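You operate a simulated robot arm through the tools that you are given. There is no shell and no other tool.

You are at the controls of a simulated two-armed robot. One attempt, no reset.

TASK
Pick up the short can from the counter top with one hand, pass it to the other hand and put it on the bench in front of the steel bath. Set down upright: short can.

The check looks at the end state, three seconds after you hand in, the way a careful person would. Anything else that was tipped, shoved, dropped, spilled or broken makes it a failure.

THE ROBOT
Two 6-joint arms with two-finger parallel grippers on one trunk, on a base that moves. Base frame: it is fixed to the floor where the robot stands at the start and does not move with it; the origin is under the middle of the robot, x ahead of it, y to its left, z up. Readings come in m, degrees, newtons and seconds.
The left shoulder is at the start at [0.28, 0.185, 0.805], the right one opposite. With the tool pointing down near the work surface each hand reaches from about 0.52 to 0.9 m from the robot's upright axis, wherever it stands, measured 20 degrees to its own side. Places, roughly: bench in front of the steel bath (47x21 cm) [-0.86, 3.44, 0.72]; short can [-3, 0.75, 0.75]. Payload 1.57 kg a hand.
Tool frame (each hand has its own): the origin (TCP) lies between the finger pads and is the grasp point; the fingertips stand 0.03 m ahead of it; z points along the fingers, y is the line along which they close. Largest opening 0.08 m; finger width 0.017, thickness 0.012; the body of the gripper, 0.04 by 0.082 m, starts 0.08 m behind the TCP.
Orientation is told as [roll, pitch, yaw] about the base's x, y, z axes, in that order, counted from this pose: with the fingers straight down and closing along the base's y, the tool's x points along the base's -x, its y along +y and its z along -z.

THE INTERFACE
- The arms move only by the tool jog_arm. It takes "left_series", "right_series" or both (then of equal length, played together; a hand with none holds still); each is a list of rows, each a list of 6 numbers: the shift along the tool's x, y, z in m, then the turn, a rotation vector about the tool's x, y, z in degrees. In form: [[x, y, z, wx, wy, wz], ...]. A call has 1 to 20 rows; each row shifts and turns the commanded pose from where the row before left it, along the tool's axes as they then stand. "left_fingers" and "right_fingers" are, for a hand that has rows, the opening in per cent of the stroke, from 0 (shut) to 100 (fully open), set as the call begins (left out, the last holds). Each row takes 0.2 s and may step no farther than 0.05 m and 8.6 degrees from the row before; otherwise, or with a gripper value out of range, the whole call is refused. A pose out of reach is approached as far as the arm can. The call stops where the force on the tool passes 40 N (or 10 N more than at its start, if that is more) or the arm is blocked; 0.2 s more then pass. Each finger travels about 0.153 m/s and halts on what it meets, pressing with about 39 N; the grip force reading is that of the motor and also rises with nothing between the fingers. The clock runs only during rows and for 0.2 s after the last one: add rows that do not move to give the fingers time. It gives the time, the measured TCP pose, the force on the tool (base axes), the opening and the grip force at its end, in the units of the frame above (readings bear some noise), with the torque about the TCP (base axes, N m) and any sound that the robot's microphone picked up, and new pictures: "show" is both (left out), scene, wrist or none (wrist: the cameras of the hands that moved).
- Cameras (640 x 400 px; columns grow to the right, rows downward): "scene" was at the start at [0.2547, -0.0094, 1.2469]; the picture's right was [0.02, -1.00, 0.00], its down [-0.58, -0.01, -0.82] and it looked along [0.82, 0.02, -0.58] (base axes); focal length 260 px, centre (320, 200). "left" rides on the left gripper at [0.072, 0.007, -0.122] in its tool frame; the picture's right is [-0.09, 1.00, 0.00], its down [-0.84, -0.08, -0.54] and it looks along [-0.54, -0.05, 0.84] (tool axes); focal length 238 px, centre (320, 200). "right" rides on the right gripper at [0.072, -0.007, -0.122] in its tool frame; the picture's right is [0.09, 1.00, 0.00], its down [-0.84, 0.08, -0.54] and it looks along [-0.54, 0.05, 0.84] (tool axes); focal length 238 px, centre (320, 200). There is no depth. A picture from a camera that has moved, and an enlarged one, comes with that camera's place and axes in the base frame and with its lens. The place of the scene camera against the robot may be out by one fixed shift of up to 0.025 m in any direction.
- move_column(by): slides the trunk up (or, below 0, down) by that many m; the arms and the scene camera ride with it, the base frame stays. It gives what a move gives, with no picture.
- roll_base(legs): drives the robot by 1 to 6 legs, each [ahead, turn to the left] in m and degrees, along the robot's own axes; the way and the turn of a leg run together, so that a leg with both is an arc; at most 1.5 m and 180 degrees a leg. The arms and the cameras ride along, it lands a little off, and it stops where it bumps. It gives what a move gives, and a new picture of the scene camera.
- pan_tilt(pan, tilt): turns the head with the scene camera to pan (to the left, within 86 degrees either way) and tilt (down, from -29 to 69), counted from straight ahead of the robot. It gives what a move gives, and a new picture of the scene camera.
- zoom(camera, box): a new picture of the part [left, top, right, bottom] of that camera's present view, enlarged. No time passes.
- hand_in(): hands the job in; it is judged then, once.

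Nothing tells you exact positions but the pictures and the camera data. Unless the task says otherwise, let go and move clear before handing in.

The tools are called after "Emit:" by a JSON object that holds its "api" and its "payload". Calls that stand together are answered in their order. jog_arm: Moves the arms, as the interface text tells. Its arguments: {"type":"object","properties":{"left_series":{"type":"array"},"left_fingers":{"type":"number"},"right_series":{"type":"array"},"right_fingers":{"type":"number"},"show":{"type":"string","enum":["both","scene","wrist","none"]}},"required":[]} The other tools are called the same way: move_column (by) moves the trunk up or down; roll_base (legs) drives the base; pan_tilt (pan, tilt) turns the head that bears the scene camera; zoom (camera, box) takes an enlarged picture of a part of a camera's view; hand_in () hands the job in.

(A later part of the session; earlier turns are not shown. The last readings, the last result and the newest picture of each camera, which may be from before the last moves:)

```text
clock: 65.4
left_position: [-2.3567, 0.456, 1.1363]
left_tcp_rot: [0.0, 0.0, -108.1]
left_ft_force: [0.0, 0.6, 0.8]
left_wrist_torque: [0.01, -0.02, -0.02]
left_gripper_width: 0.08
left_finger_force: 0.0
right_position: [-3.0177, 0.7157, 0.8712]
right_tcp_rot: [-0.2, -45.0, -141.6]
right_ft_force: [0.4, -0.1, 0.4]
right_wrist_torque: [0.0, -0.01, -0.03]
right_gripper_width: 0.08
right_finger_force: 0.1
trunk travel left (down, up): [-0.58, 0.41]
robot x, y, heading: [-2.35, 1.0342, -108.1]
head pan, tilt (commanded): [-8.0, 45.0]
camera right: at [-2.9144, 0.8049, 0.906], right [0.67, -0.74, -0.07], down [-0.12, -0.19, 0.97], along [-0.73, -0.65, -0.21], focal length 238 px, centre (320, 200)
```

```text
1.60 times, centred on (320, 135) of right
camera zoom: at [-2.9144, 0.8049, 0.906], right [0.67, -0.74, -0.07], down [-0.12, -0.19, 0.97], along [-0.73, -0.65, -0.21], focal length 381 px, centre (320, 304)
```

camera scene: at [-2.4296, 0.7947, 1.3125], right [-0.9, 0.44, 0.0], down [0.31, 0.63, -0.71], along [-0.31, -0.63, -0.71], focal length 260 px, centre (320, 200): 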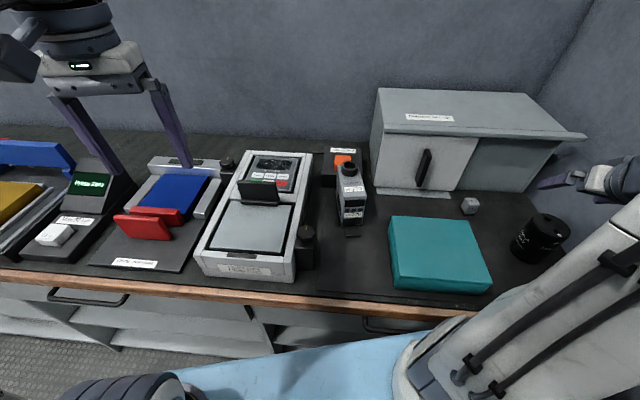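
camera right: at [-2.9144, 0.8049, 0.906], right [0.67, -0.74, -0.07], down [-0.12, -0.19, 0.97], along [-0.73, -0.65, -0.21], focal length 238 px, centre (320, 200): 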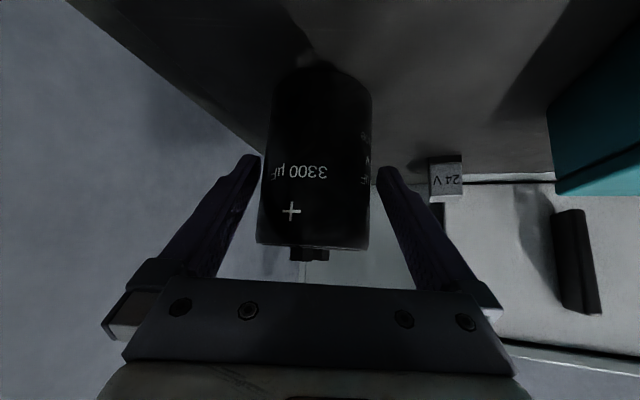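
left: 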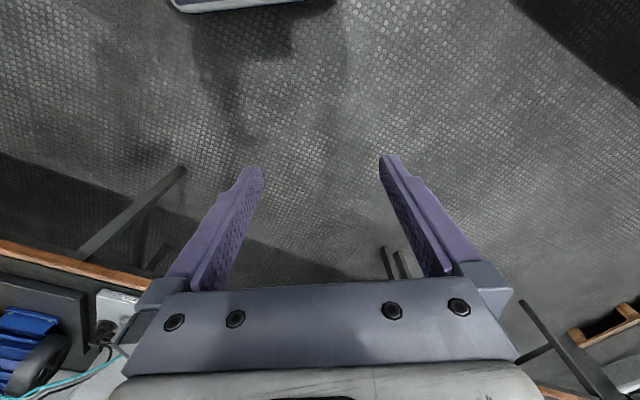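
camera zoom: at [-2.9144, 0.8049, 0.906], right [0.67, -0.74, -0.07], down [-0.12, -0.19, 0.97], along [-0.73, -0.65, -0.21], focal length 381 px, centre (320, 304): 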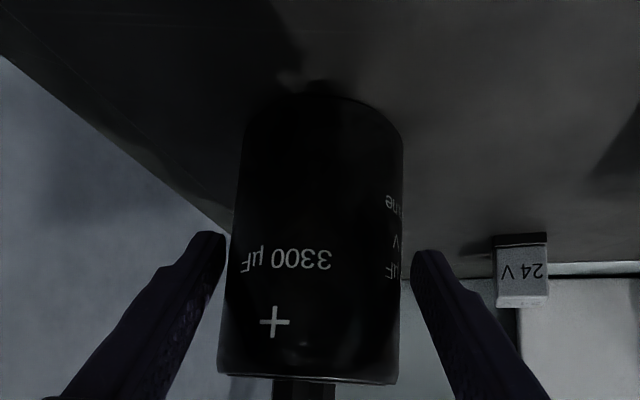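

The fingers straddle the can nearly centred. The counter surface comes out at z≈0.81, so I'll go down about 24 mm more and close.

Emit:
{"api": "jog_arm", "payload": {"right_series": [[0.0085, -0.001, 0.0085, 0, 0, 0], [0.0085, 0, 0.0085, 0, 0, 0], [0, 0, 0, 0, 0, 0]], "show": "wrist"}}

Emit:
{"api": "zoom", "payload": {"camera": "right", "box": [200, 10, 440, 290]}}

```text
clock: 66.2
left_position: [-2.3569, 0.4554, 1.1367]
left_tcp_rot: [0.0, 0.0, -108.1]
left_ft_force: [-0.6, -0.3, -1.0]
left_wrist_torque: [0.0, -0.02, 0.04]
left_gripper_width: 0.08
left_finger_force: 0.0
right_position: [-3.0185, 0.7165, 0.8461]
right_tcp_rot: [0.0, -45.1, -141.4]
right_ft_force: [0.3, 0.5, 1.1]
right_wrist_torque: [0.03, 0.03, 0.01]
right_gripper_width: 0.08
right_finger_force: 0.1
trunk travel left (down, up): [-0.58, 0.41]
robot x, y, heading: [-2.3499, 1.0327, -108.6]
head pan, tilt (commanded): [-8.0, 45.0]
camera right: at [-2.9154, 0.8071, 0.8817], right [0.67, -0.74, -0.07], down [-0.11, -0.19, 0.97], along [-0.73, -0.65, -0.21], focal length 238 px, centre (320, 200)
```

right: 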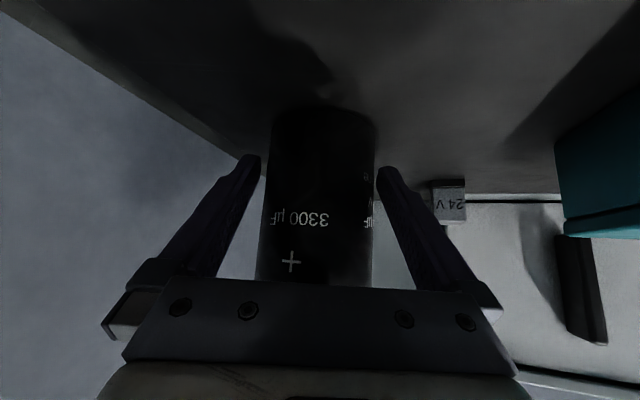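

```text
1.43 times, centred on (320, 150) of right
camera zoom: at [-2.9154, 0.8071, 0.8817], right [0.67, -0.74, -0.07], down [-0.11, -0.19, 0.97], along [-0.73, -0.65, -0.21], focal length 340 px, centre (320, 271)
```

zoom: 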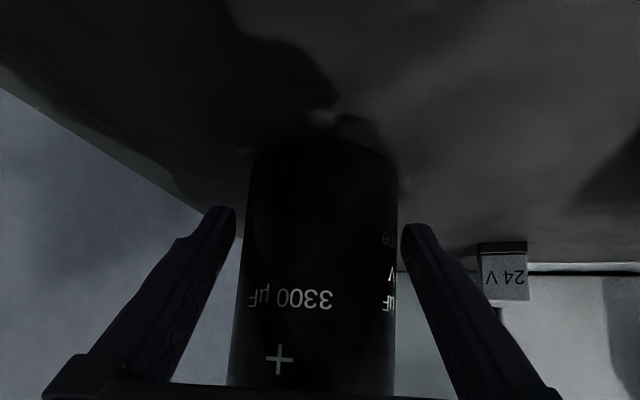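

The fingers are centred on the can and clear of the counter, so I'm closing the right gripper.

Emit:
{"api": "jog_arm", "payload": {"right_series": [[0, 0, 0, 0, 0, 0], [0, 0, 0, 0, 0, 0], [0, 0, 0, 0, 0, 0], [0, 0, 0, 0, 0, 0]], "right_fingers": 0, "show": "wrist"}}

```text
clock: 67.2
left_position: [-2.3572, 0.4546, 1.1368]
left_tcp_rot: [0.0, 0.0, -108.1]
left_ft_force: [0.2, 0.4, -0.2]
left_wrist_torque: [0.0, 0.02, 0.01]
left_gripper_width: 0.0801
left_finger_force: 0.0
right_position: [-3.0183, 0.7172, 0.8471]
right_tcp_rot: [0.0, -44.9, -141.5]
right_ft_force: [0.7, 0.1, 0.5]
right_wrist_torque: [-0.01, 0.15, 0.01]
right_gripper_width: 0.0684
right_finger_force: 38.9
trunk travel left (down, up): [-0.58, 0.41]
robot x, y, heading: [-2.3532, 1.0298, -108.3]
head pan, tilt (commanded): [-8.0, 45.0]
camera right: at [-2.9153, 0.8071, 0.8818], right [0.67, -0.74, -0.07], down [-0.11, -0.19, 0.97], along [-0.73, -0.65, -0.21], focal length 238 px, centre (320, 200)
```

right: 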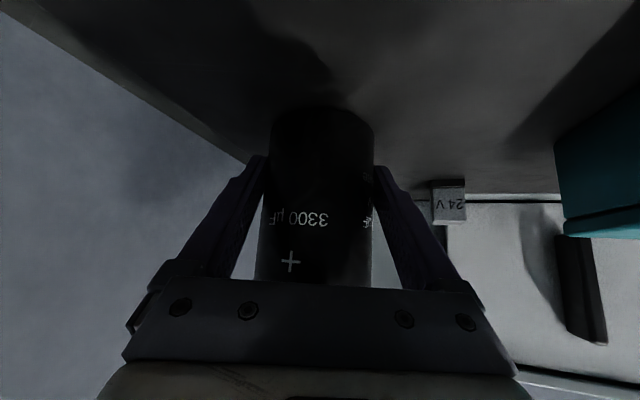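

The gripper closed on the can at 0.0684 m with 39 N. I'll lift straight up with the trunk.

Emit:
{"api": "move_column", "payload": {"by": 0.03}}

Emit:
{"api": "zoom", "payload": {"camera": "right", "box": [0, 0, 640, 400]}}

```text
clock: 67.9
left_position: [-2.3566, 0.4555, 1.1677]
left_tcp_rot: [0.1, 0.0, -108.2]
left_ft_force: [-0.3, 0.3, -0.9]
left_wrist_torque: [0.0, 0.01, 0.02]
left_gripper_width: 0.08
left_finger_force: 0.1
right_position: [-3.017, 0.7167, 0.8766]
right_tcp_rot: [0.0, -45.0, -141.4]
right_ft_force: [0.3, -0.3, -5.4]
right_wrist_torque: [0.01, -0.06, -0.02]
right_gripper_width: 0.0683
right_finger_force: 39.1
trunk travel left (down, up): [-0.61, 0.38]
robot x, y, heading: [-2.3513, 1.0351, -108.2]
head pan, tilt (commanded): [-8.0, 45.0]
```

```text
1.00 times, centred on (320, 200) of right (not enlarged: the box is as wide or as high as the picture)
camera zoom: at [-2.9154, 0.8071, 0.9116], right [0.67, -0.74, -0.07], down [-0.12, -0.19, 0.97], along [-0.73, -0.65, -0.21], focal length 238 px, centre (320, 200)
```

zoom: 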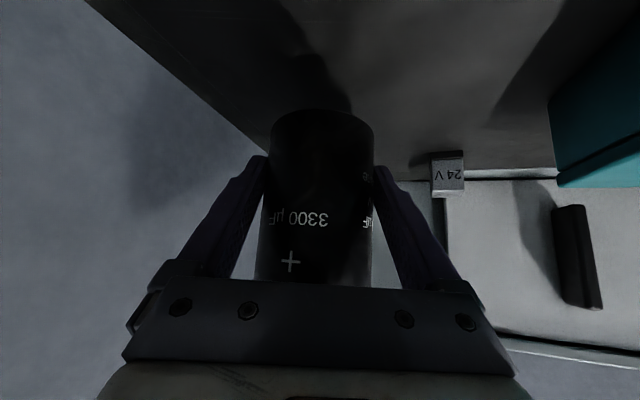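

The can is held at about 0.55 kg and is clear of the counter. I'll raise the trunk well above everything and draw the hand inward, away from the wall.

Emit:
{"api": "move_column", "payload": {"by": 0.3}}

Emit:
{"api": "pan_tilt", "payload": {"pan": 0, "tilt": 45}}

```text
clock: 70.9
left_position: [-2.3569, 0.4549, 1.4663]
left_tcp_rot: [0.0, 0.0, -108.2]
left_ft_force: [0.7, 0.1, -0.5]
left_wrist_torque: [0.02, -0.02, 0.0]
left_gripper_width: 0.0801
left_finger_force: 0.1
right_position: [-3.0183, 0.7174, 1.1759]
right_tcp_rot: [0.0, -45.1, -141.5]
right_ft_force: [-0.4, 0.8, -5.3]
right_wrist_torque: [0.06, -0.04, -0.02]
right_gripper_width: 0.0682
right_finger_force: 39.2
trunk travel left (down, up): [-0.91, 0.08]
robot x, y, heading: [-2.3466, 1.0314, -108.0]
head pan, tilt (commanded): [-8.0, 45.0]
```

```text
clock: 71.6
left_position: [-2.3568, 0.4556, 1.4668]
left_tcp_rot: [0.1, 0.1, -108.2]
left_ft_force: [-0.3, -0.2, -0.2]
left_wrist_torque: [0.0, -0.03, -0.02]
left_gripper_width: 0.08
left_finger_force: 0.0
right_position: [-3.0182, 0.7176, 1.1754]
right_tcp_rot: [0.0, -45.1, -141.5]
right_ft_force: [-1.3, -0.5, -5.6]
right_wrist_torque: [0.05, -0.03, 0.02]
right_gripper_width: 0.0681
right_finger_force: 39.3
trunk travel left (down, up): [-0.91, 0.08]
robot x, y, heading: [-2.3483, 1.0287, -108.5]
head pan, tilt (commanded): [0.0, 45.0]
camera scene: at [-2.4194, 0.7903, 1.6425], right [-0.95, 0.31, 0.0], down [0.22, 0.67, -0.71], along [-0.22, -0.67, -0.71], focal length 260 px, centre (320, 200)
```

scene: 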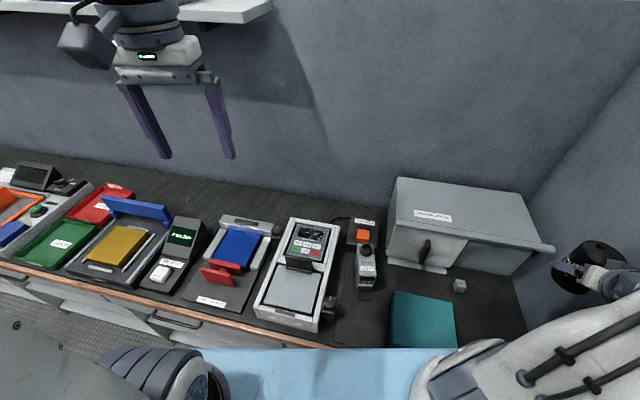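

Emit:
{"api": "jog_arm", "payload": {"right_series": [[-0.0028, 0.0339, 0.0028, 0, 0, 0], [-0.0028, 0.0339, 0.0028, 0, 0, 0], [-0.0028, 0.0339, 0.0028, 0, 0, 0], [-0.0028, 0.0339, 0.0028, 0, 0, 0], [-0.0028, 0.0339, 0.0028, 0, 0, 0], [-0.0028, 0.0339, 0.0028, 0, 0, 0], [-0.0028, 0.0339, 0.0028, 0, 0, 0], [-0.0028, 0.0339, 0.0028, 0, 0, 0]], "show": "both"}}

```text
clock: 73.4
left_position: [-2.3577, 0.4542, 1.4674]
left_tcp_rot: [0.0, 0.0, -108.2]
left_ft_force: [0.3, 0.1, 0.1]
left_wrist_torque: [0.01, -0.03, 0.0]
left_gripper_width: 0.0801
left_finger_force: 0.0
right_position: [-2.951, 0.6041, 1.199]
right_tcp_rot: [0.4, -44.9, -141.4]
right_ft_force: [0.3, -0.7, -5.2]
right_wrist_torque: [0.07, -0.03, 0.02]
right_gripper_width: 0.0685
right_finger_force: 38.5
right hand out of reach, approached as far as the arm can: row 4, 5, 6, 7, 8
trunk travel left (down, up): [-0.91, 0.08]
robot x, y, heading: [-2.3526, 1.0355, -108.1]
head pan, tilt (commanded): [0.0, 45.0]
camera scene: at [-2.4195, 0.7901, 1.6425], right [-0.95, 0.31, 0.0], down [0.22, 0.67, -0.71], along [-0.22, -0.67, -0.71], focal length 260 px, centre (320, 200)
camera right: at [-2.8496, 0.6948, 1.2335], right [0.68, -0.73, -0.06], down [-0.12, -0.19, 0.97], along [-0.73, -0.65, -0.21], focal length 238 px, centre (320, 200)
```

scene: 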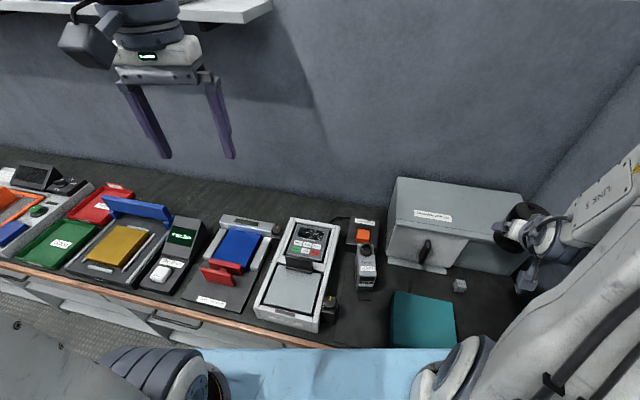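
right: 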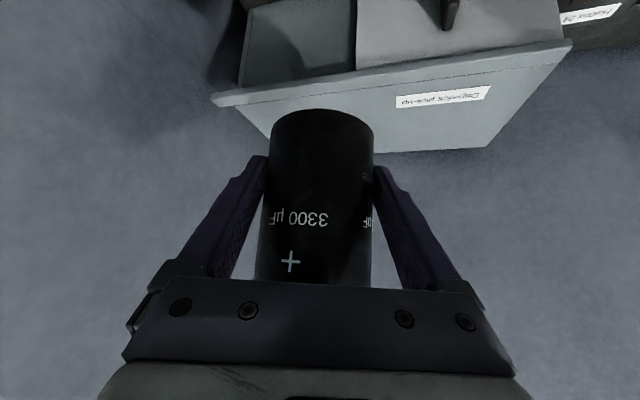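

The hand stopped at the arm's inner reach limit, still holding the can level. I'll extend it forward first and then bring it left.

Emit:
{"api": "jog_arm", "payload": {"right_series": [[-0.0198, 0.0204, 0.0198, 0, 0, 0], [-0.0198, 0.0204, 0.0198, 0, 0, 0], [-0.0198, 0.0204, 0.0198, 0, 0, 0], [0.014, 0.0301, -0.014, 0, 0, 0], [0.014, 0.0301, -0.014, 0, 0, 0], [0.014, 0.0301, -0.014, 0, 0, 0], [0.014, 0.0301, -0.014, 0, 0, 0], [0.014, 0.0301, -0.014, 0, 0, 0]], "show": "scene"}}

```text
clock: 75.2
left_position: [-2.3562, 0.4554, 1.4663]
left_tcp_rot: [-0.1, 0.0, -108.3]
left_ft_force: [0.0, -0.6, 1.0]
left_wrist_torque: [-0.01, 0.02, 0.01]
left_gripper_width: 0.0799
left_finger_force: 0.0
right_position: [-2.987, 0.582, 1.1863]
right_tcp_rot: [-0.1, -45.3, -140.6]
right_ft_force: [0.5, 1.0, -4.6]
right_wrist_torque: [0.06, -0.04, 0.0]
right_gripper_width: 0.0681
right_finger_force: 38.9
right hand out of reach, approached as far as the arm can: row 1, 2, 3, 4, 5, 6, 7, 8
trunk travel left (down, up): [-0.91, 0.08]
robot x, y, heading: [-2.3523, 1.0304, -108.2]
head pan, tilt (commanded): [0.0, 45.0]
camera scene: at [-2.4185, 0.791, 1.6427], right [-0.95, 0.31, 0.0], down [0.22, 0.67, -0.71], along [-0.22, -0.67, -0.71], focal length 260 px, centre (320, 200)
```

scene: 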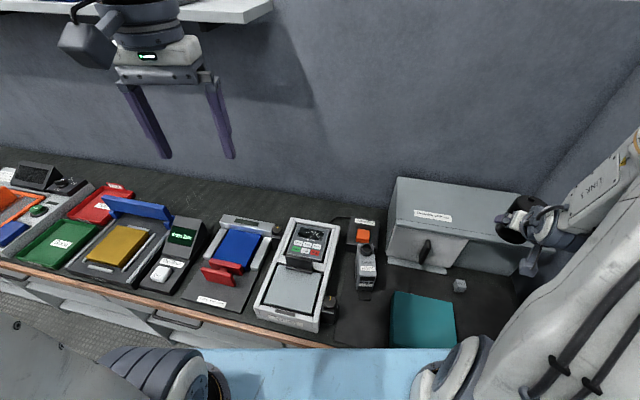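

The arm seems limited when the tool points to the right of the arm's own direction. I'll rotate the hand about the vertical toward the left, keeping the can upright, and see if that frees it.

Emit:
{"api": "jog_arm", "payload": {"right_series": [[0, 0, 0, -5.8, 0, -5.8], [0, 0, 0, -5.8, 0, -5.8]], "show": "scene"}}

```text
clock: 75.8
left_position: [-2.3572, 0.4556, 1.4663]
left_tcp_rot: [0.0, 0.0, -108.2]
left_ft_force: [-0.1, -0.3, 0.0]
left_wrist_torque: [-0.01, 0.01, -0.04]
left_gripper_width: 0.0798
left_finger_force: 0.0
right_position: [-2.9879, 0.5807, 1.188]
right_tcp_rot: [0.1, -45.0, -125.1]
right_ft_force: [0.8, 0.0, -6.0]
right_wrist_torque: [0.1, -0.05, 0.0]
right_gripper_width: 0.0684
right_finger_force: 39.0
trunk travel left (down, up): [-0.91, 0.08]
robot x, y, heading: [-2.3475, 1.0316, -108.5]
head pan, tilt (commanded): [0.0, 45.0]
camera scene: at [-2.4193, 0.7904, 1.6425], right [-0.95, 0.31, 0.0], down [0.22, 0.67, -0.71], along [-0.22, -0.67, -0.71], focal length 260 px, centre (320, 200)
```

scene: 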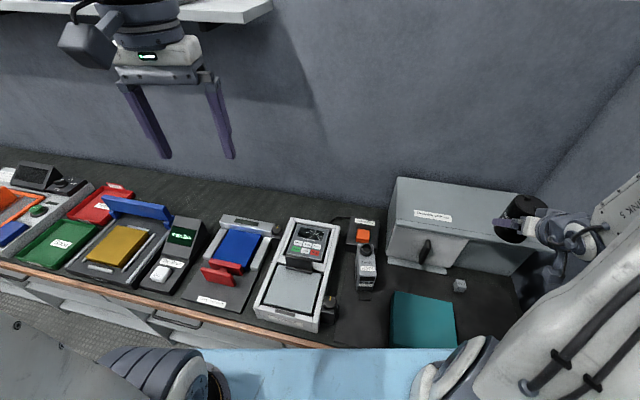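

That freed the arm. I'll turn the hand to point straight ahead and slide it left, away from the wall.

Emit:
{"api": "jog_arm", "payload": {"right_series": [[0, 0, 0, -5.95, 0, -5.95], [0, 0, 0, -5.95, 0, -5.95], [-0.0042, 0.033, 0.0042, 0, 0, 0], [-0.0042, 0.033, 0.0042, 0, 0, 0], [-0.0042, 0.033, 0.0042, 0, 0, 0], [-0.0042, 0.033, 0.0042, 0, 0, 0], [-0.0042, 0.033, 0.0042, 0, 0, 0]], "show": "scene"}}

```text
clock: 77.4
left_position: [-2.3584, 0.4539, 1.4668]
left_tcp_rot: [-0.1, -0.1, -108.2]
left_ft_force: [0.5, 0.3, 0.4]
left_wrist_torque: [-0.04, 0.0, 0.01]
left_gripper_width: 0.08
left_finger_force: 0.0
right_position: [-2.8431, 0.5, 1.1861]
right_tcp_rot: [0.0, -44.9, -108.2]
right_ft_force: [-1.1, -0.8, -5.1]
right_wrist_torque: [0.11, -0.01, -0.03]
right_gripper_width: 0.0684
right_finger_force: 39.2
trunk travel left (down, up): [-0.91, 0.08]
robot x, y, heading: [-2.3535, 1.0304, -108.0]
head pan, tilt (commanded): [0.0, 45.0]
camera scene: at [-2.4192, 0.7901, 1.6425], right [-0.95, 0.31, 0.0], down [0.22, 0.67, -0.71], along [-0.22, -0.67, -0.71], focal length 260 px, centre (320, 200)
```

scene: 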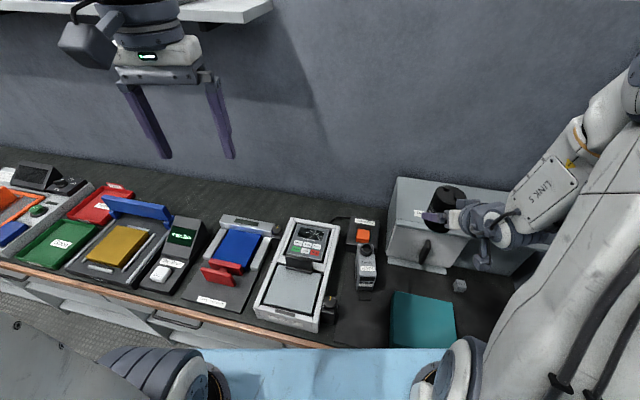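

The hand now points straight ahead with the can upright. I'll bring it further toward the centre, turning it left, before moving the base back from the counter.

Emit:
{"api": "jog_arm", "payload": {"right_series": [[0, 0, 0, -5.89, 0, -5.89], [0, 0, 0, -5.89, 0, -5.89], [0, 0, 0, -5.89, 0, -5.89], [-0.0159, 0.0292, 0.0159, 0, 0, 0], [-0.0159, 0.0292, 0.0159, 0, 0, 0], [-0.0159, 0.0292, 0.0159, 0, 0, 0], [-0.0159, 0.0292, 0.0159, 0, 0, 0], [-0.0159, 0.0292, 0.0159, 0, 0, 0]], "show": "scene"}}

```text
clock: 79.2
left_position: [-2.3562, 0.455, 1.4655]
left_tcp_rot: [0.0, 0.1, -108.2]
left_ft_force: [0.4, 0.1, 0.2]
left_wrist_torque: [-0.02, 0.0, 0.06]
left_gripper_width: 0.0801
left_finger_force: 0.1
right_position: [-2.6816, 0.4052, 1.1869]
right_tcp_rot: [0.0, -45.0, -83.3]
right_ft_force: [0.6, 0.1, -5.0]
right_wrist_torque: [0.09, 0.05, 0.0]
right_gripper_width: 0.0683
right_finger_force: 38.8
trunk travel left (down, up): [-0.91, 0.08]
robot x, y, heading: [-2.3505, 1.0299, -108.0]
head pan, tilt (commanded): [0.0, 45.0]
camera scene: at [-2.419, 0.7901, 1.6425], right [-0.95, 0.31, 0.0], down [0.22, 0.67, -0.71], along [-0.22, -0.67, -0.71], focal length 260 px, centre (320, 200)
```

scene: 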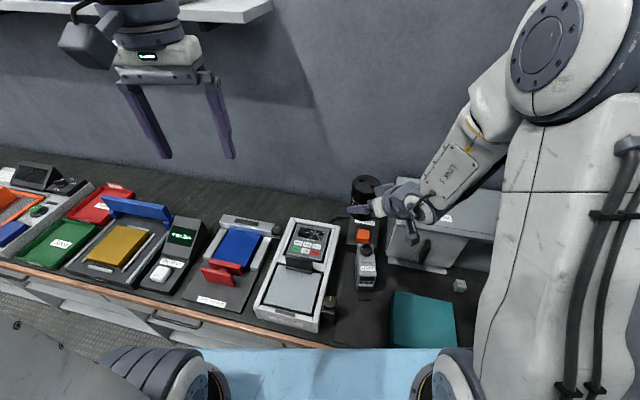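

This works well. The spot in front of me is clear, so I'll do the hand-over here. First I'll rotate the right hand so it points left (wrist on the right, can upright), leaving the top of the can free for the left hand.

Emit:
{"api": "jog_arm", "payload": {"right_series": [[0, 0, 0, -5.745, 0, -5.745], [0, 0, 0, -5.745, 0, -5.745], [0, 0, 0, -5.745, 0, -5.745], [0, 0, 0, -5.745, 0, -5.745], [0, 0, 0, -5.745, 0, -5.745], [0, 0, 0, -5.745, 0, -5.745], [0, 0, 0, -5.745, 0, -5.745], [0, 0, 0, -5.745, 0, -5.745]], "show": "both"}}

```text
clock: 81.0
left_position: [-2.3575, 0.455, 1.4666]
left_tcp_rot: [0.0, 0.1, -108.1]
left_ft_force: [0.6, 0.7, -0.4]
left_wrist_torque: [-0.03, -0.01, -0.01]
left_gripper_width: 0.0798
left_finger_force: 0.0
right_position: [-2.6832, 0.406, 1.1875]
right_tcp_rot: [0.1, -45.0, -18.0]
right_ft_force: [0.8, 0.0, -4.0]
right_wrist_torque: [0.04, 0.1, -0.03]
right_gripper_width: 0.0682
right_finger_force: 38.9
trunk travel left (down, up): [-0.91, 0.08]
robot x, y, heading: [-2.3517, 1.0307, -108.3]
head pan, tilt (commanded): [0.0, 45.0]
camera scene: at [-2.4192, 0.7901, 1.6425], right [-0.95, 0.31, 0.0], down [0.22, 0.67, -0.71], along [-0.22, -0.67, -0.71], focal length 260 px, centre (320, 200)
camera right: at [-2.8157, 0.4418, 1.2218], right [0.25, 0.97, -0.06], down [0.22, 0.01, 0.97], along [0.94, -0.26, -0.21], focal length 238 px, centre (320, 200)
```

scene: 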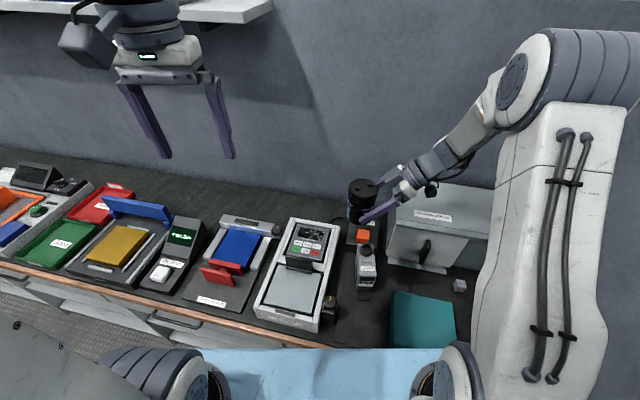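
right: 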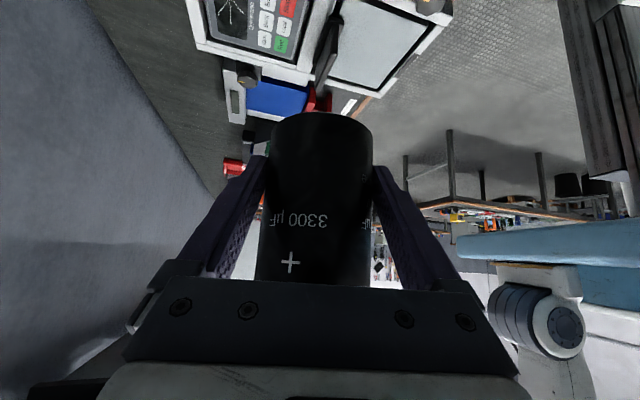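

The right hand now holds the can upright from the right side, with the top free. I'll move the can to my centreline while the left hand yaws 90° right so its fingers close fore and aft, parallel to the right hand's.

Emit:
{"api": "jog_arm", "payload": {"right_series": [[-0.0236, 0, 0.0236, 0, 0, 0], [-0.0236, 0, 0.0236, 0, 0, 0], [-0.0236, 0, 0.0236, 0, 0, 0]], "show": "none"}}

Emit:
{"api": "jog_arm", "payload": {"left_series": [[0, 0, 0, 0, 0, 8.2], [0, 0, 0, 0, 0, 8.2], [0, 0, 0, 0, 0, 8.2], [0, 0, 0, 0, 0, 8.2], [0, 0, 0, 0, 0, 8.2], [0, 0, 0, 0, 0, 8.2], [0, 0, 0, 0, 0, 8.2], [0, 0, 0, 0, 0, 8.2], [0, 0, 0, 0, 0, 8.2], [0, 0, 0, 0, 0, 8.2], [0, 0, 0, 0, 0, 8.0]], "left_fingers": 100}}

```text
clock: 81.8
left_position: [-2.3566, 0.4539, 1.4665]
left_tcp_rot: [0.0, 0.0, -108.2]
left_ft_force: [0.8, -0.6, -0.5]
left_wrist_torque: [0.02, -0.01, -0.03]
left_gripper_width: 0.0801
left_finger_force: 0.2
right_position: [-2.5848, 0.3722, 1.1873]
right_tcp_rot: [0.0, -45.0, -18.2]
right_ft_force: [0.2, -0.2, -5.2]
right_wrist_torque: [0.05, 0.12, 0.0]
right_gripper_width: 0.0683
right_finger_force: 38.9
trunk travel left (down, up): [-0.91, 0.08]
robot x, y, heading: [-2.3526, 1.0301, -108.3]
head pan, tilt (commanded): [0.0, 45.0]
```

```text
clock: 84.2
left_position: [-2.3582, 0.4542, 1.4666]
left_tcp_rot: [0.0, 0.0, 161.8]
left_ft_force: [-0.1, 0.3, 0.4]
left_wrist_torque: [0.0, 0.02, 0.02]
left_gripper_width: 0.08
left_finger_force: 0.0
right_position: [-2.585, 0.372, 1.1879]
right_tcp_rot: [0.1, -45.0, -18.2]
right_ft_force: [-0.6, -0.1, -5.2]
right_wrist_torque: [0.04, 0.09, -0.02]
right_gripper_width: 0.0683
right_finger_force: 39.1
trunk travel left (down, up): [-0.91, 0.08]
robot x, y, heading: [-2.3512, 1.0317, -108.0]
head pan, tilt (commanded): [0.0, 45.0]
camera scene: at [-2.4191, 0.7901, 1.6425], right [-0.95, 0.31, 0.0], down [0.22, 0.67, -0.71], along [-0.22, -0.67, -0.71], focal length 260 px, centre (320, 200)
camera left: at [-2.2912, 0.4258, 1.587], right [-0.4, -0.92, 0.0], down [-0.77, 0.34, 0.54], along [-0.5, 0.22, -0.84], focal length 238 px, centre (320, 200)
```

scene: 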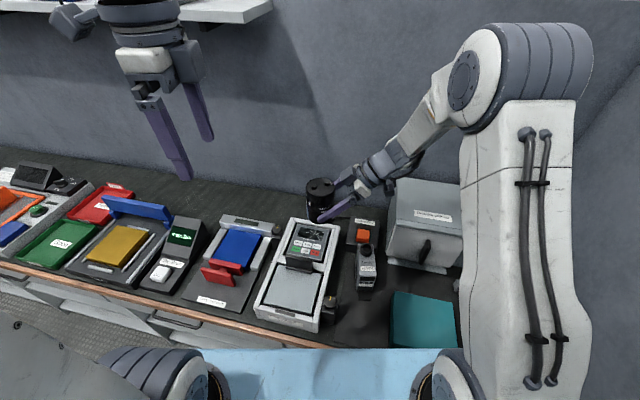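
left: 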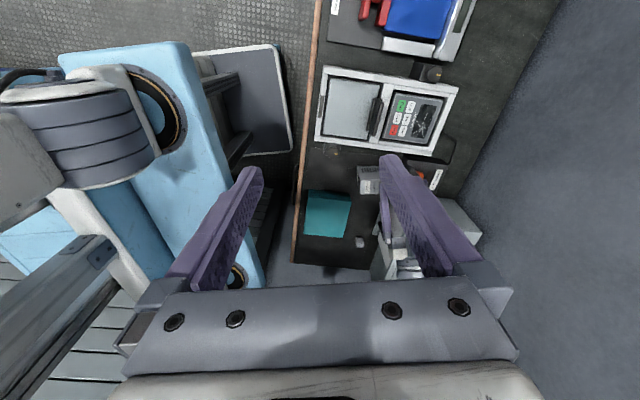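

Both hands are oriented for the transfer, the can at my centreline and its top at about z=1.245. I'll bring the left hand directly over the can, still 20 cm above it.

Emit:
{"api": "jog_arm", "payload": {"left_series": [[-0.0305, 0.0248, 0, 0, 0, 0], [-0.0305, 0.0248, 0, 0, 0, 0], [-0.0305, 0.0248, 0, 0, 0, 0], [-0.0305, 0.0248, 0, 0, 0, 0], [-0.0305, 0.0248, 0, 0, 0, 0], [-0.0305, 0.0248, 0, 0, 0, 0], [0, 0, 0, 0, 0, 0]]}}

```text
clock: 85.8
left_position: [-2.5779, 0.3687, 1.4664]
left_tcp_rot: [0.0, 0.0, 161.8]
left_ft_force: [0.2, -0.5, 0.7]
left_wrist_torque: [0.02, -0.02, 0.0]
left_gripper_width: 0.0797
left_finger_force: 0.0
right_position: [-2.5856, 0.3727, 1.1885]
right_tcp_rot: [0.1, -45.0, -18.2]
right_ft_force: [-0.6, 0.4, -5.7]
right_wrist_torque: [0.03, 0.04, 0.0]
right_gripper_width: 0.0685
right_finger_force: 39.0
trunk travel left (down, up): [-0.91, 0.08]
robot x, y, heading: [-2.3504, 1.0282, -108.3]
head pan, tilt (commanded): [0.0, 45.0]
camera scene: at [-2.4195, 0.7899, 1.6424], right [-0.95, 0.31, 0.0], down [0.22, 0.67, -0.71], along [-0.22, -0.67, -0.71], focal length 260 px, centre (320, 200)
camera left: at [-2.5118, 0.3383, 1.5871], right [-0.4, -0.92, 0.0], down [-0.77, 0.33, 0.54], along [-0.5, 0.22, -0.84], focal length 238 px, centre (320, 200)
```

scene: 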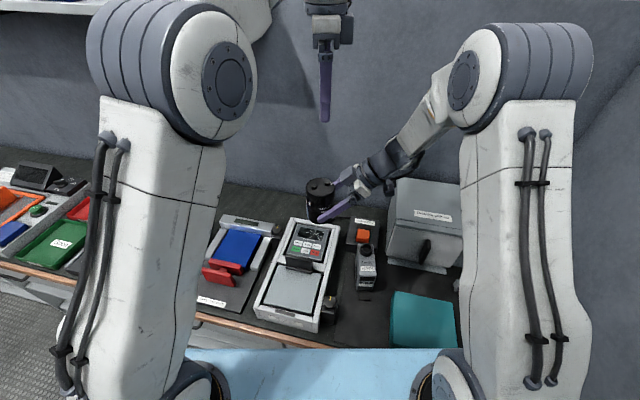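
left: 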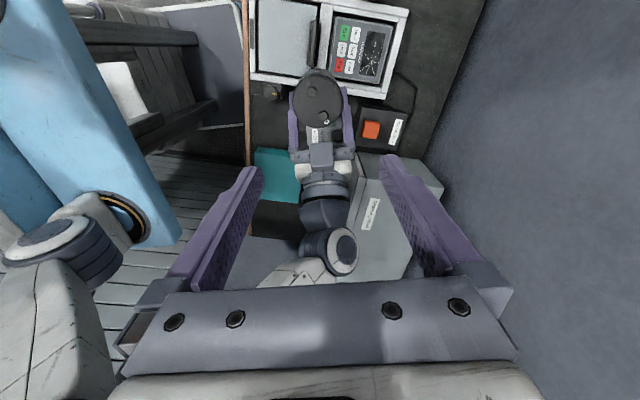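

Emit:
{"api": "zoom", "payload": {"camera": "left", "box": [240, 50, 400, 150]}}

```text
4.00 times, centred on (320, 100) of left
camera zoom: at [-2.5118, 0.3383, 1.5871], right [-0.4, -0.92, 0.0], down [-0.77, 0.33, 0.54], along [-0.5, 0.22, -0.84], focal length 953 px, centre (320, 600)
```

zoom: 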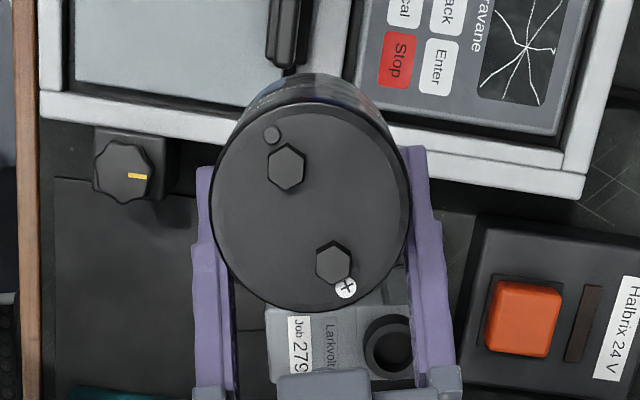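

Seen from above, the can's axis is about 10 mm to the left of the left hand's axis. I'll shift part of that and descend to just above the can for a finer measurement.

Emit:
{"api": "jog_arm", "payload": {"left_series": [[0.008, 0, 0.03, 0, 0, 0], [0, 0, 0.04, 0, 0, 0], [0, 0, 0.04, 0, 0, 0], [0, 0, 0.035, 0, 0, 0], [0, 0, 0, 0, 0, 0]]}}

Emit:
{"api": "zoom", "payload": {"camera": "left", "box": [220, 80, 420, 205]}}

```text
clock: 87.0
left_position: [-2.57, 0.3683, 1.3237]
left_tcp_rot: [0.0, 0.0, 161.8]
left_ft_force: [0.3, 0.0, 0.3]
left_wrist_torque: [-0.01, -0.01, 0.03]
left_gripper_width: 0.0801
left_finger_force: 0.0
right_position: [-2.5869, 0.373, 1.1888]
right_tcp_rot: [-0.1, -45.1, -18.3]
right_ft_force: [0.1, -0.3, -5.7]
right_wrist_torque: [0.05, 0.11, -0.04]
right_gripper_width: 0.0683
right_finger_force: 39.0
trunk travel left (down, up): [-0.91, 0.08]
robot x, y, heading: [-2.3497, 1.031, -108.2]
head pan, tilt (commanded): [0.0, 45.0]
camera scene: at [-2.4192, 0.79, 1.6425], right [-0.95, 0.31, 0.0], down [0.22, 0.67, -0.71], along [-0.22, -0.67, -0.71], focal length 260 px, centre (320, 200)
camera left: at [-2.5043, 0.3401, 1.4448], right [-0.4, -0.92, 0.0], down [-0.77, 0.33, 0.54], along [-0.5, 0.22, -0.84], focal length 238 px, centre (320, 200)
```

scene: 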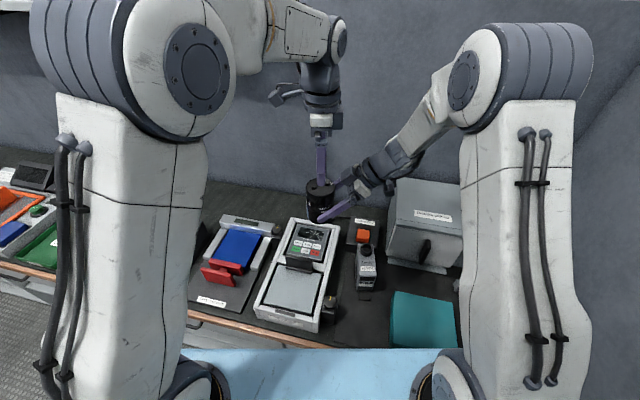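
left: 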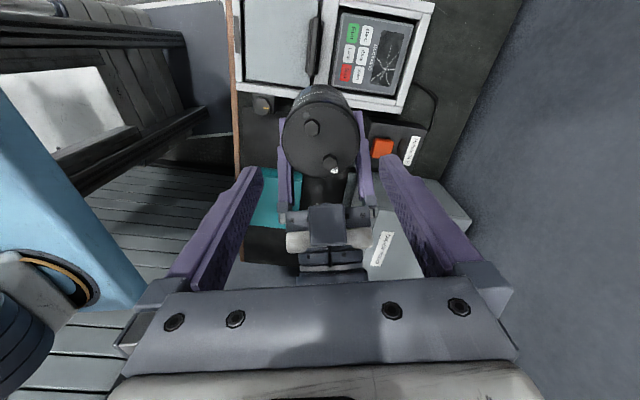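

```text
3.20 times, centred on (320, 142) of left
camera zoom: at [-2.5043, 0.3401, 1.4448], right [-0.4, -0.92, 0.0], down [-0.77, 0.33, 0.54], along [-0.5, 0.22, -0.84], focal length 763 px, centre (320, 384)
```

zoom: 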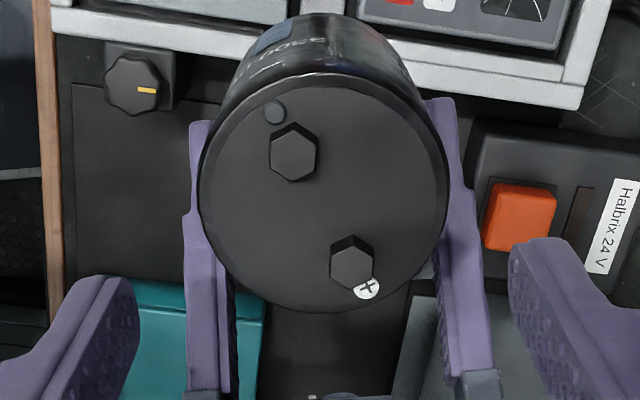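

With perspective accounted for, the left hand is within about 2 mm of the can's axis. I'll nudge it in and descend until the fingertips are level with the can's top, then check.

Emit:
{"api": "jog_arm", "payload": {"left_series": [[0.0015, 0.0015, 0.02, 0, 0, 0], [0, 0, 0.025, 0, 0, 0], [0, 0, 0, 0, 0, 0]]}}

Emit:
{"api": "zoom", "payload": {"camera": "left", "box": [200, 90, 440, 240]}}

Emit:
{"api": "zoom", "payload": {"camera": "scene", "box": [240, 80, 420, 240]}}

```text
clock: 87.8
left_position: [-2.5667, 0.3658, 1.2758]
left_tcp_rot: [0.0, 0.0, 161.8]
left_ft_force: [-0.3, 0.0, 0.3]
left_wrist_torque: [-0.01, 0.0, 0.01]
left_gripper_width: 0.0801
left_finger_force: 0.0
right_position: [-2.5856, 0.3725, 1.1881]
right_tcp_rot: [-0.1, -45.1, -18.2]
right_ft_force: [0.9, 0.4, -4.9]
right_wrist_torque: [0.07, 0.08, 0.0]
right_gripper_width: 0.0682
right_finger_force: 39.0
trunk travel left (down, up): [-0.91, 0.08]
robot x, y, heading: [-2.3498, 1.0309, -107.9]
head pan, tilt (commanded): [0.0, 45.0]
camera scene: at [-2.4192, 0.79, 1.6425], right [-0.95, 0.31, 0.0], down [0.22, 0.67, -0.71], along [-0.22, -0.67, -0.71], focal length 260 px, centre (320, 200)
camera left: at [-2.5012, 0.3373, 1.3969], right [-0.4, -0.92, 0.0], down [-0.77, 0.34, 0.54], along [-0.5, 0.22, -0.84], focal length 238 px, centre (320, 200)
```

scene: 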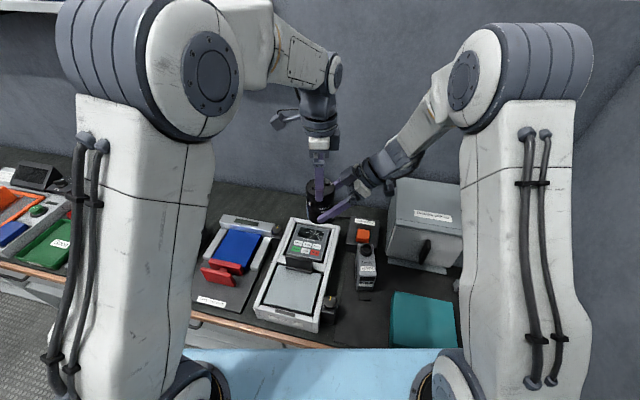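
left: 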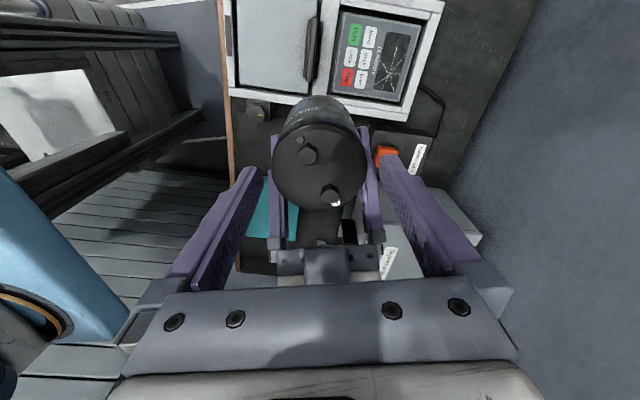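

```text
2.67 times, centred on (320, 165) of left
camera zoom: at [-2.5012, 0.3373, 1.3969], right [-0.4, -0.92, 0.0], down [-0.77, 0.34, 0.54], along [-0.5, 0.22, -0.84], focal length 636 px, centre (320, 293)
```

zoom: 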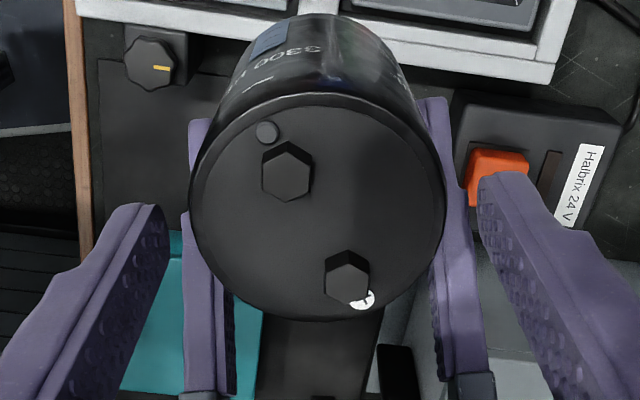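

```text
2.50 times, centred on (330, 160) of scene
camera zoom: at [-2.4192, 0.79, 1.6425], right [-0.95, 0.31, 0.0], down [0.22, 0.67, -0.71], along [-0.22, -0.67, -0.71], focal length 650 px, centre (295, 300)
```

zoom: 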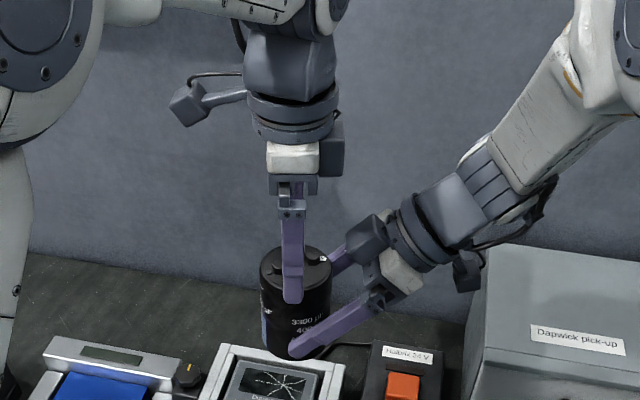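

The fingertips are level with the can's top, and the can is centred within about 2 mm. I'll make a small correction and descend 44 mm so the left fingers straddle the upper half of the can, just above the right fingers.

Emit:
{"api": "jog_arm", "payload": {"left_series": [[-0.001, -0.0015, 0.012, 0, 0, 0], [0, 0, 0.016, 0, 0, 0], [0, 0, 0.016, 0, 0, 0], [0, 0, 0, 0, 0, 0]]}}

Emit:
{"api": "zoom", "payload": {"camera": "left", "box": [200, 110, 440, 260]}}

Emit:
{"api": "zoom", "payload": {"camera": "scene", "box": [270, 130, 400, 230]}}

```text
clock: 88.8
left_position: [-2.5691, 0.3679, 1.2338]
left_tcp_rot: [0.0, 0.0, 161.7]
left_ft_force: [-0.4, 0.0, -0.3]
left_wrist_torque: [-0.03, -0.01, -0.01]
left_gripper_width: 0.08
left_finger_force: 0.1
right_position: [-2.5855, 0.373, 1.1896]
right_tcp_rot: [0.0, -45.0, -18.1]
right_ft_force: [-0.1, -0.3, -5.4]
right_wrist_torque: [0.03, 0.09, -0.01]
right_gripper_width: 0.0683
right_finger_force: 39.2
trunk travel left (down, up): [-0.91, 0.08]
robot x, y, heading: [-2.3495, 1.0325, -107.9]
head pan, tilt (commanded): [0.0, 45.0]
camera scene: at [-2.4192, 0.79, 1.6425], right [-0.95, 0.31, 0.0], down [0.22, 0.67, -0.71], along [-0.22, -0.67, -0.71], focal length 260 px, centre (320, 200)
camera left: at [-2.5033, 0.3389, 1.3543], right [-0.4, -0.92, 0.0], down [-0.77, 0.33, 0.54], along [-0.5, 0.22, -0.84], focal length 238 px, centre (320, 200)
```

scene: 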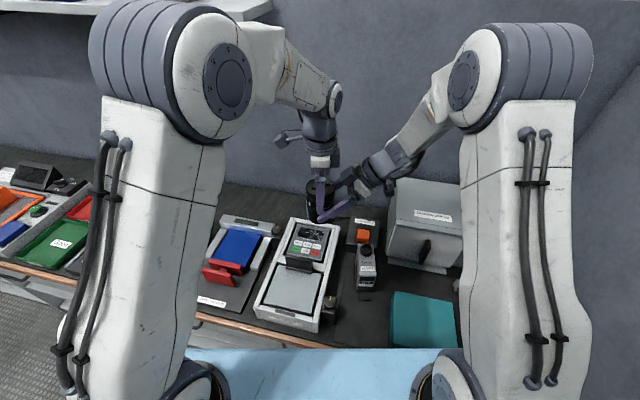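
left: 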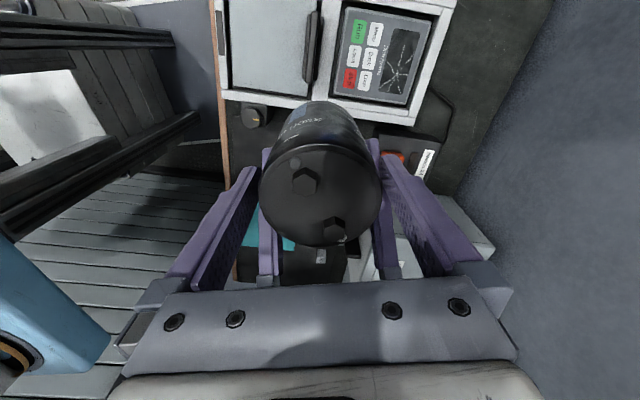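

```text
2.67 times, centred on (320, 185) of left
camera zoom: at [-2.5033, 0.3389, 1.3543], right [-0.4, -0.92, 0.0], down [-0.77, 0.33, 0.54], along [-0.5, 0.22, -0.84], focal length 636 px, centre (320, 240)
```

zoom: 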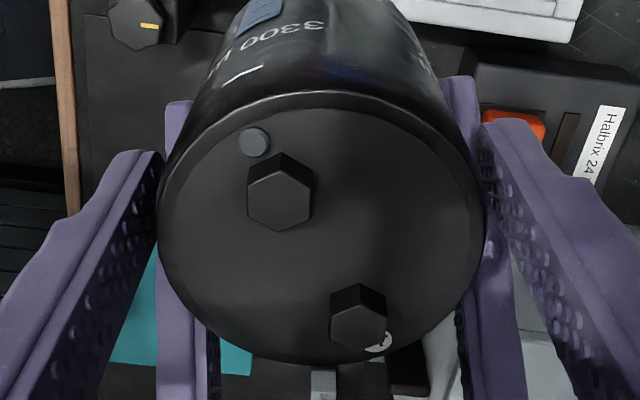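

```text
4.00 times, centred on (335, 180) of scene
camera zoom: at [-2.4192, 0.79, 1.6425], right [-0.95, 0.31, 0.0], down [0.22, 0.67, -0.71], along [-0.22, -0.67, -0.71], focal length 1039 px, centre (260, 280)
```

zoom: 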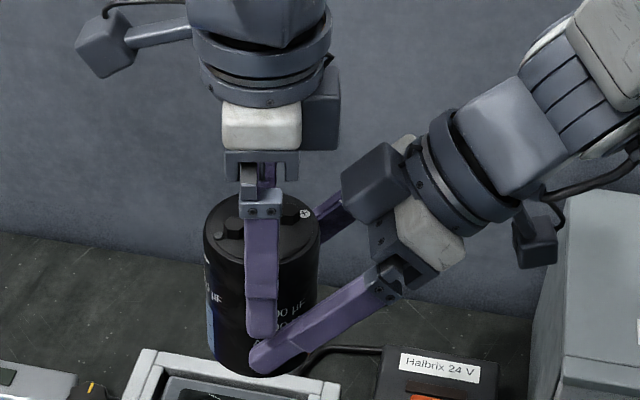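

The left fingers straddle the upper half of the can and are well centred. I'm closing the left gripper while the right still holds.

Emit:
{"api": "jog_arm", "payload": {"left_series": [[0, 0, 0, 0, 0, 0], [0, 0, 0, 0, 0, 0], [0, 0, 0, 0, 0, 0], [0, 0, 0, 0, 0, 0]], "left_fingers": 0, "show": "wrist"}}

```text
clock: 89.8
left_position: [-2.5696, 0.3673, 1.2334]
left_tcp_rot: [0.0, 0.0, 161.8]
left_ft_force: [-0.9, -1.5, 0.7]
left_wrist_torque: [-0.09, -0.02, -0.14]
left_gripper_width: 0.0687
left_finger_force: 39.4
right_position: [-2.5854, 0.3725, 1.189]
right_tcp_rot: [0.1, -45.0, -18.2]
right_ft_force: [-0.3, 2.3, -2.4]
right_wrist_torque: [-0.01, 0.07, 0.18]
right_gripper_width: 0.0684
right_finger_force: 39.0
trunk travel left (down, up): [-0.91, 0.08]
robot x, y, heading: [-2.3506, 1.0286, -108.3]
head pan, tilt (commanded): [0.0, 45.0]
camera left: at [-2.5033, 0.3388, 1.3545], right [-0.4, -0.92, 0.0], down [-0.77, 0.34, 0.54], along [-0.5, 0.22, -0.84], focal length 238 px, centre (320, 200)
```

left: 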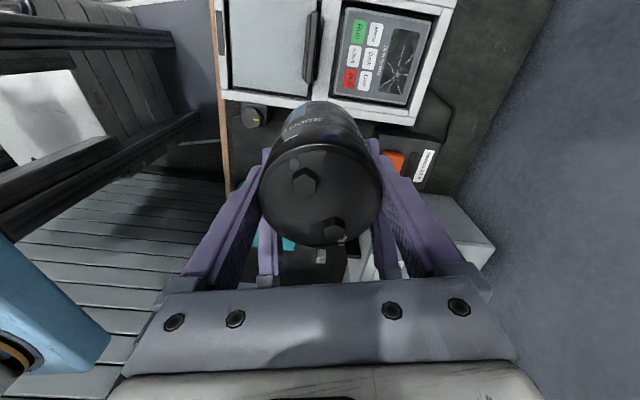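

Both hands grip the can at 39 N each, with little side load. I'm opening the right hand now while the left holds.

Emit:
{"api": "jog_arm", "payload": {"right_series": [[0, 0, 0, 0, 0, 0], [0, 0, 0, 0, 0, 0], [0, 0, 0, 0, 0, 0]], "right_fingers": 100, "show": "wrist"}}

```text
clock: 90.6
left_position: [-2.5697, 0.3671, 1.2337]
left_tcp_rot: [0.1, 0.0, 161.8]
left_ft_force: [-0.3, -0.1, 0.1]
left_wrist_torque: [0.01, -0.02, -0.02]
left_gripper_width: 0.0684
left_finger_force: 39.0
right_position: [-2.5847, 0.3727, 1.1886]
right_tcp_rot: [0.1, -45.0, -18.2]
right_ft_force: [-0.1, 0.3, 0.9]
right_wrist_torque: [0.01, 0.02, 0.03]
right_gripper_width: 0.0799
right_finger_force: 0.1
trunk travel left (down, up): [-0.91, 0.08]
robot x, y, heading: [-2.3519, 1.0348, -108.0]
head pan, tilt (commanded): [0.0, 45.0]
camera right: at [-2.7185, 0.4086, 1.2237], right [0.25, 0.97, -0.06], down [0.22, 0.01, 0.97], along [0.94, -0.26, -0.21], focal length 238 px, centre (320, 200)
```

right: 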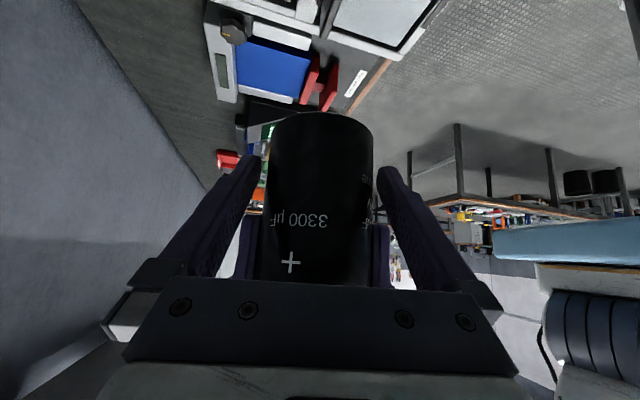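

Emit:
{"api": "jog_arm", "payload": {"left_series": [[0, 0, 0, 0, 0, 0], [0, 0, 0, 0, 0, 0]], "right_series": [[0, 0, 0, 0, 0, 0], [0, 0, 0, 0, 0, 0]], "show": "none"}}

Emit:
{"api": "zoom", "payload": {"camera": "scene", "box": [270, 130, 400, 230]}}

```text
clock: 91.2
left_position: [-2.5696, 0.3678, 1.2335]
left_tcp_rot: [0.0, -0.1, 161.8]
left_ft_force: [0.4, 0.4, 0.9]
left_wrist_torque: [0.01, 0.01, -0.03]
left_gripper_width: 0.0684
left_finger_force: 38.9
right_position: [-2.5851, 0.3721, 1.1898]
right_tcp_rot: [-0.1, -45.1, -18.1]
right_ft_force: [-0.3, 0.8, 0.7]
right_wrist_torque: [0.0, 0.02, 0.03]
right_gripper_width: 0.0802
right_finger_force: 0.2
trunk travel left (down, up): [-0.91, 0.08]
robot x, y, heading: [-2.3499, 1.0304, -108.1]
head pan, tilt (commanded): [0.0, 45.0]
```

```text
4.00 times, centred on (335, 180) of scene
camera zoom: at [-2.4191, 0.7901, 1.6425], right [-0.95, 0.31, 0.0], down [0.22, 0.67, -0.71], along [-0.22, -0.67, -0.71], focal length 1039 px, centre (260, 280)
```

zoom: 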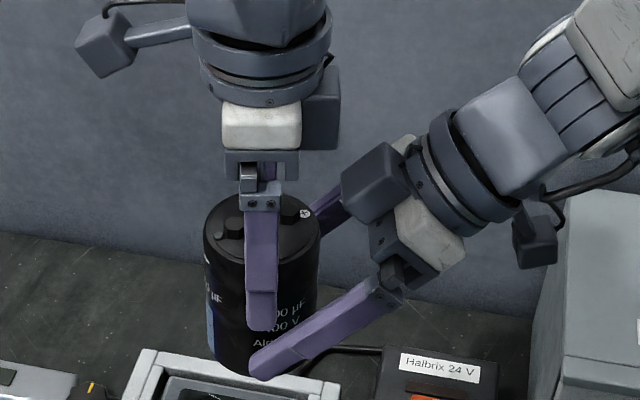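

The can stays at the same height with the right fingers fully open. I'll back the right hand out slowly along its own axis and check that the left keeps holding it.

Emit:
{"api": "jog_arm", "payload": {"right_series": [[0, 0, -0.015, 0, 0, 0], [0, 0, -0.015, 0, 0, 0], [0, 0, 0, 0, 0, 0]], "show": "scene"}}

Emit:
{"api": "zoom", "payload": {"camera": "scene", "box": [270, 130, 400, 230]}}

```text
clock: 92.0
left_position: [-2.5688, 0.3672, 1.2335]
left_tcp_rot: [0.0, 0.1, 161.7]
left_ft_force: [-0.1, -0.3, -0.5]
left_wrist_torque: [0.05, -0.02, 0.0]
left_gripper_width: 0.0686
left_finger_force: 38.6
right_position: [-2.6073, 0.381, 1.2099]
right_tcp_rot: [0.1, -45.0, -18.2]
right_ft_force: [1.1, 0.1, 0.3]
right_wrist_torque: [0.0, -0.02, -0.01]
right_gripper_width: 0.0798
right_finger_force: 0.1
trunk travel left (down, up): [-0.91, 0.08]
robot x, y, heading: [-2.3524, 1.0298, -108.3]
head pan, tilt (commanded): [0.0, 45.0]
camera scene: at [-2.4192, 0.7901, 1.6425], right [-0.95, 0.31, 0.0], down [0.22, 0.67, -0.71], along [-0.22, -0.67, -0.71], focal length 260 px, centre (320, 200)
```

scene: 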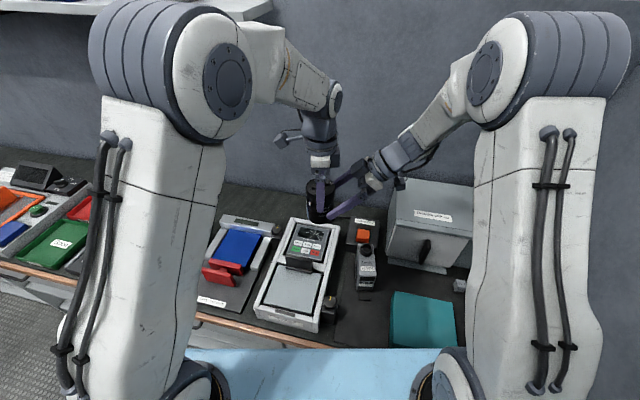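

```text
4.00 times, centred on (335, 180) of scene
camera zoom: at [-2.4192, 0.7901, 1.6425], right [-0.95, 0.31, 0.0], down [0.22, 0.67, -0.71], along [-0.22, -0.67, -0.71], focal length 1039 px, centre (260, 280)
```

zoom: 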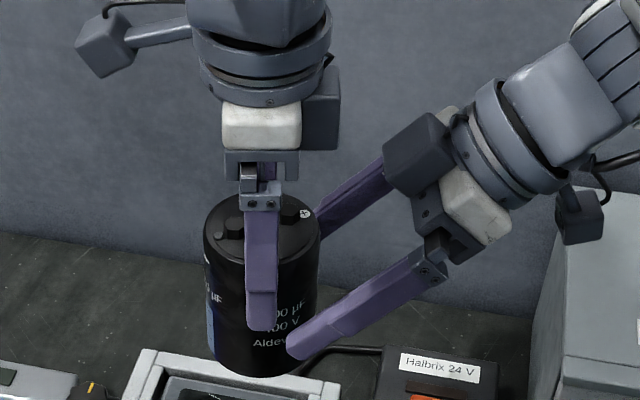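

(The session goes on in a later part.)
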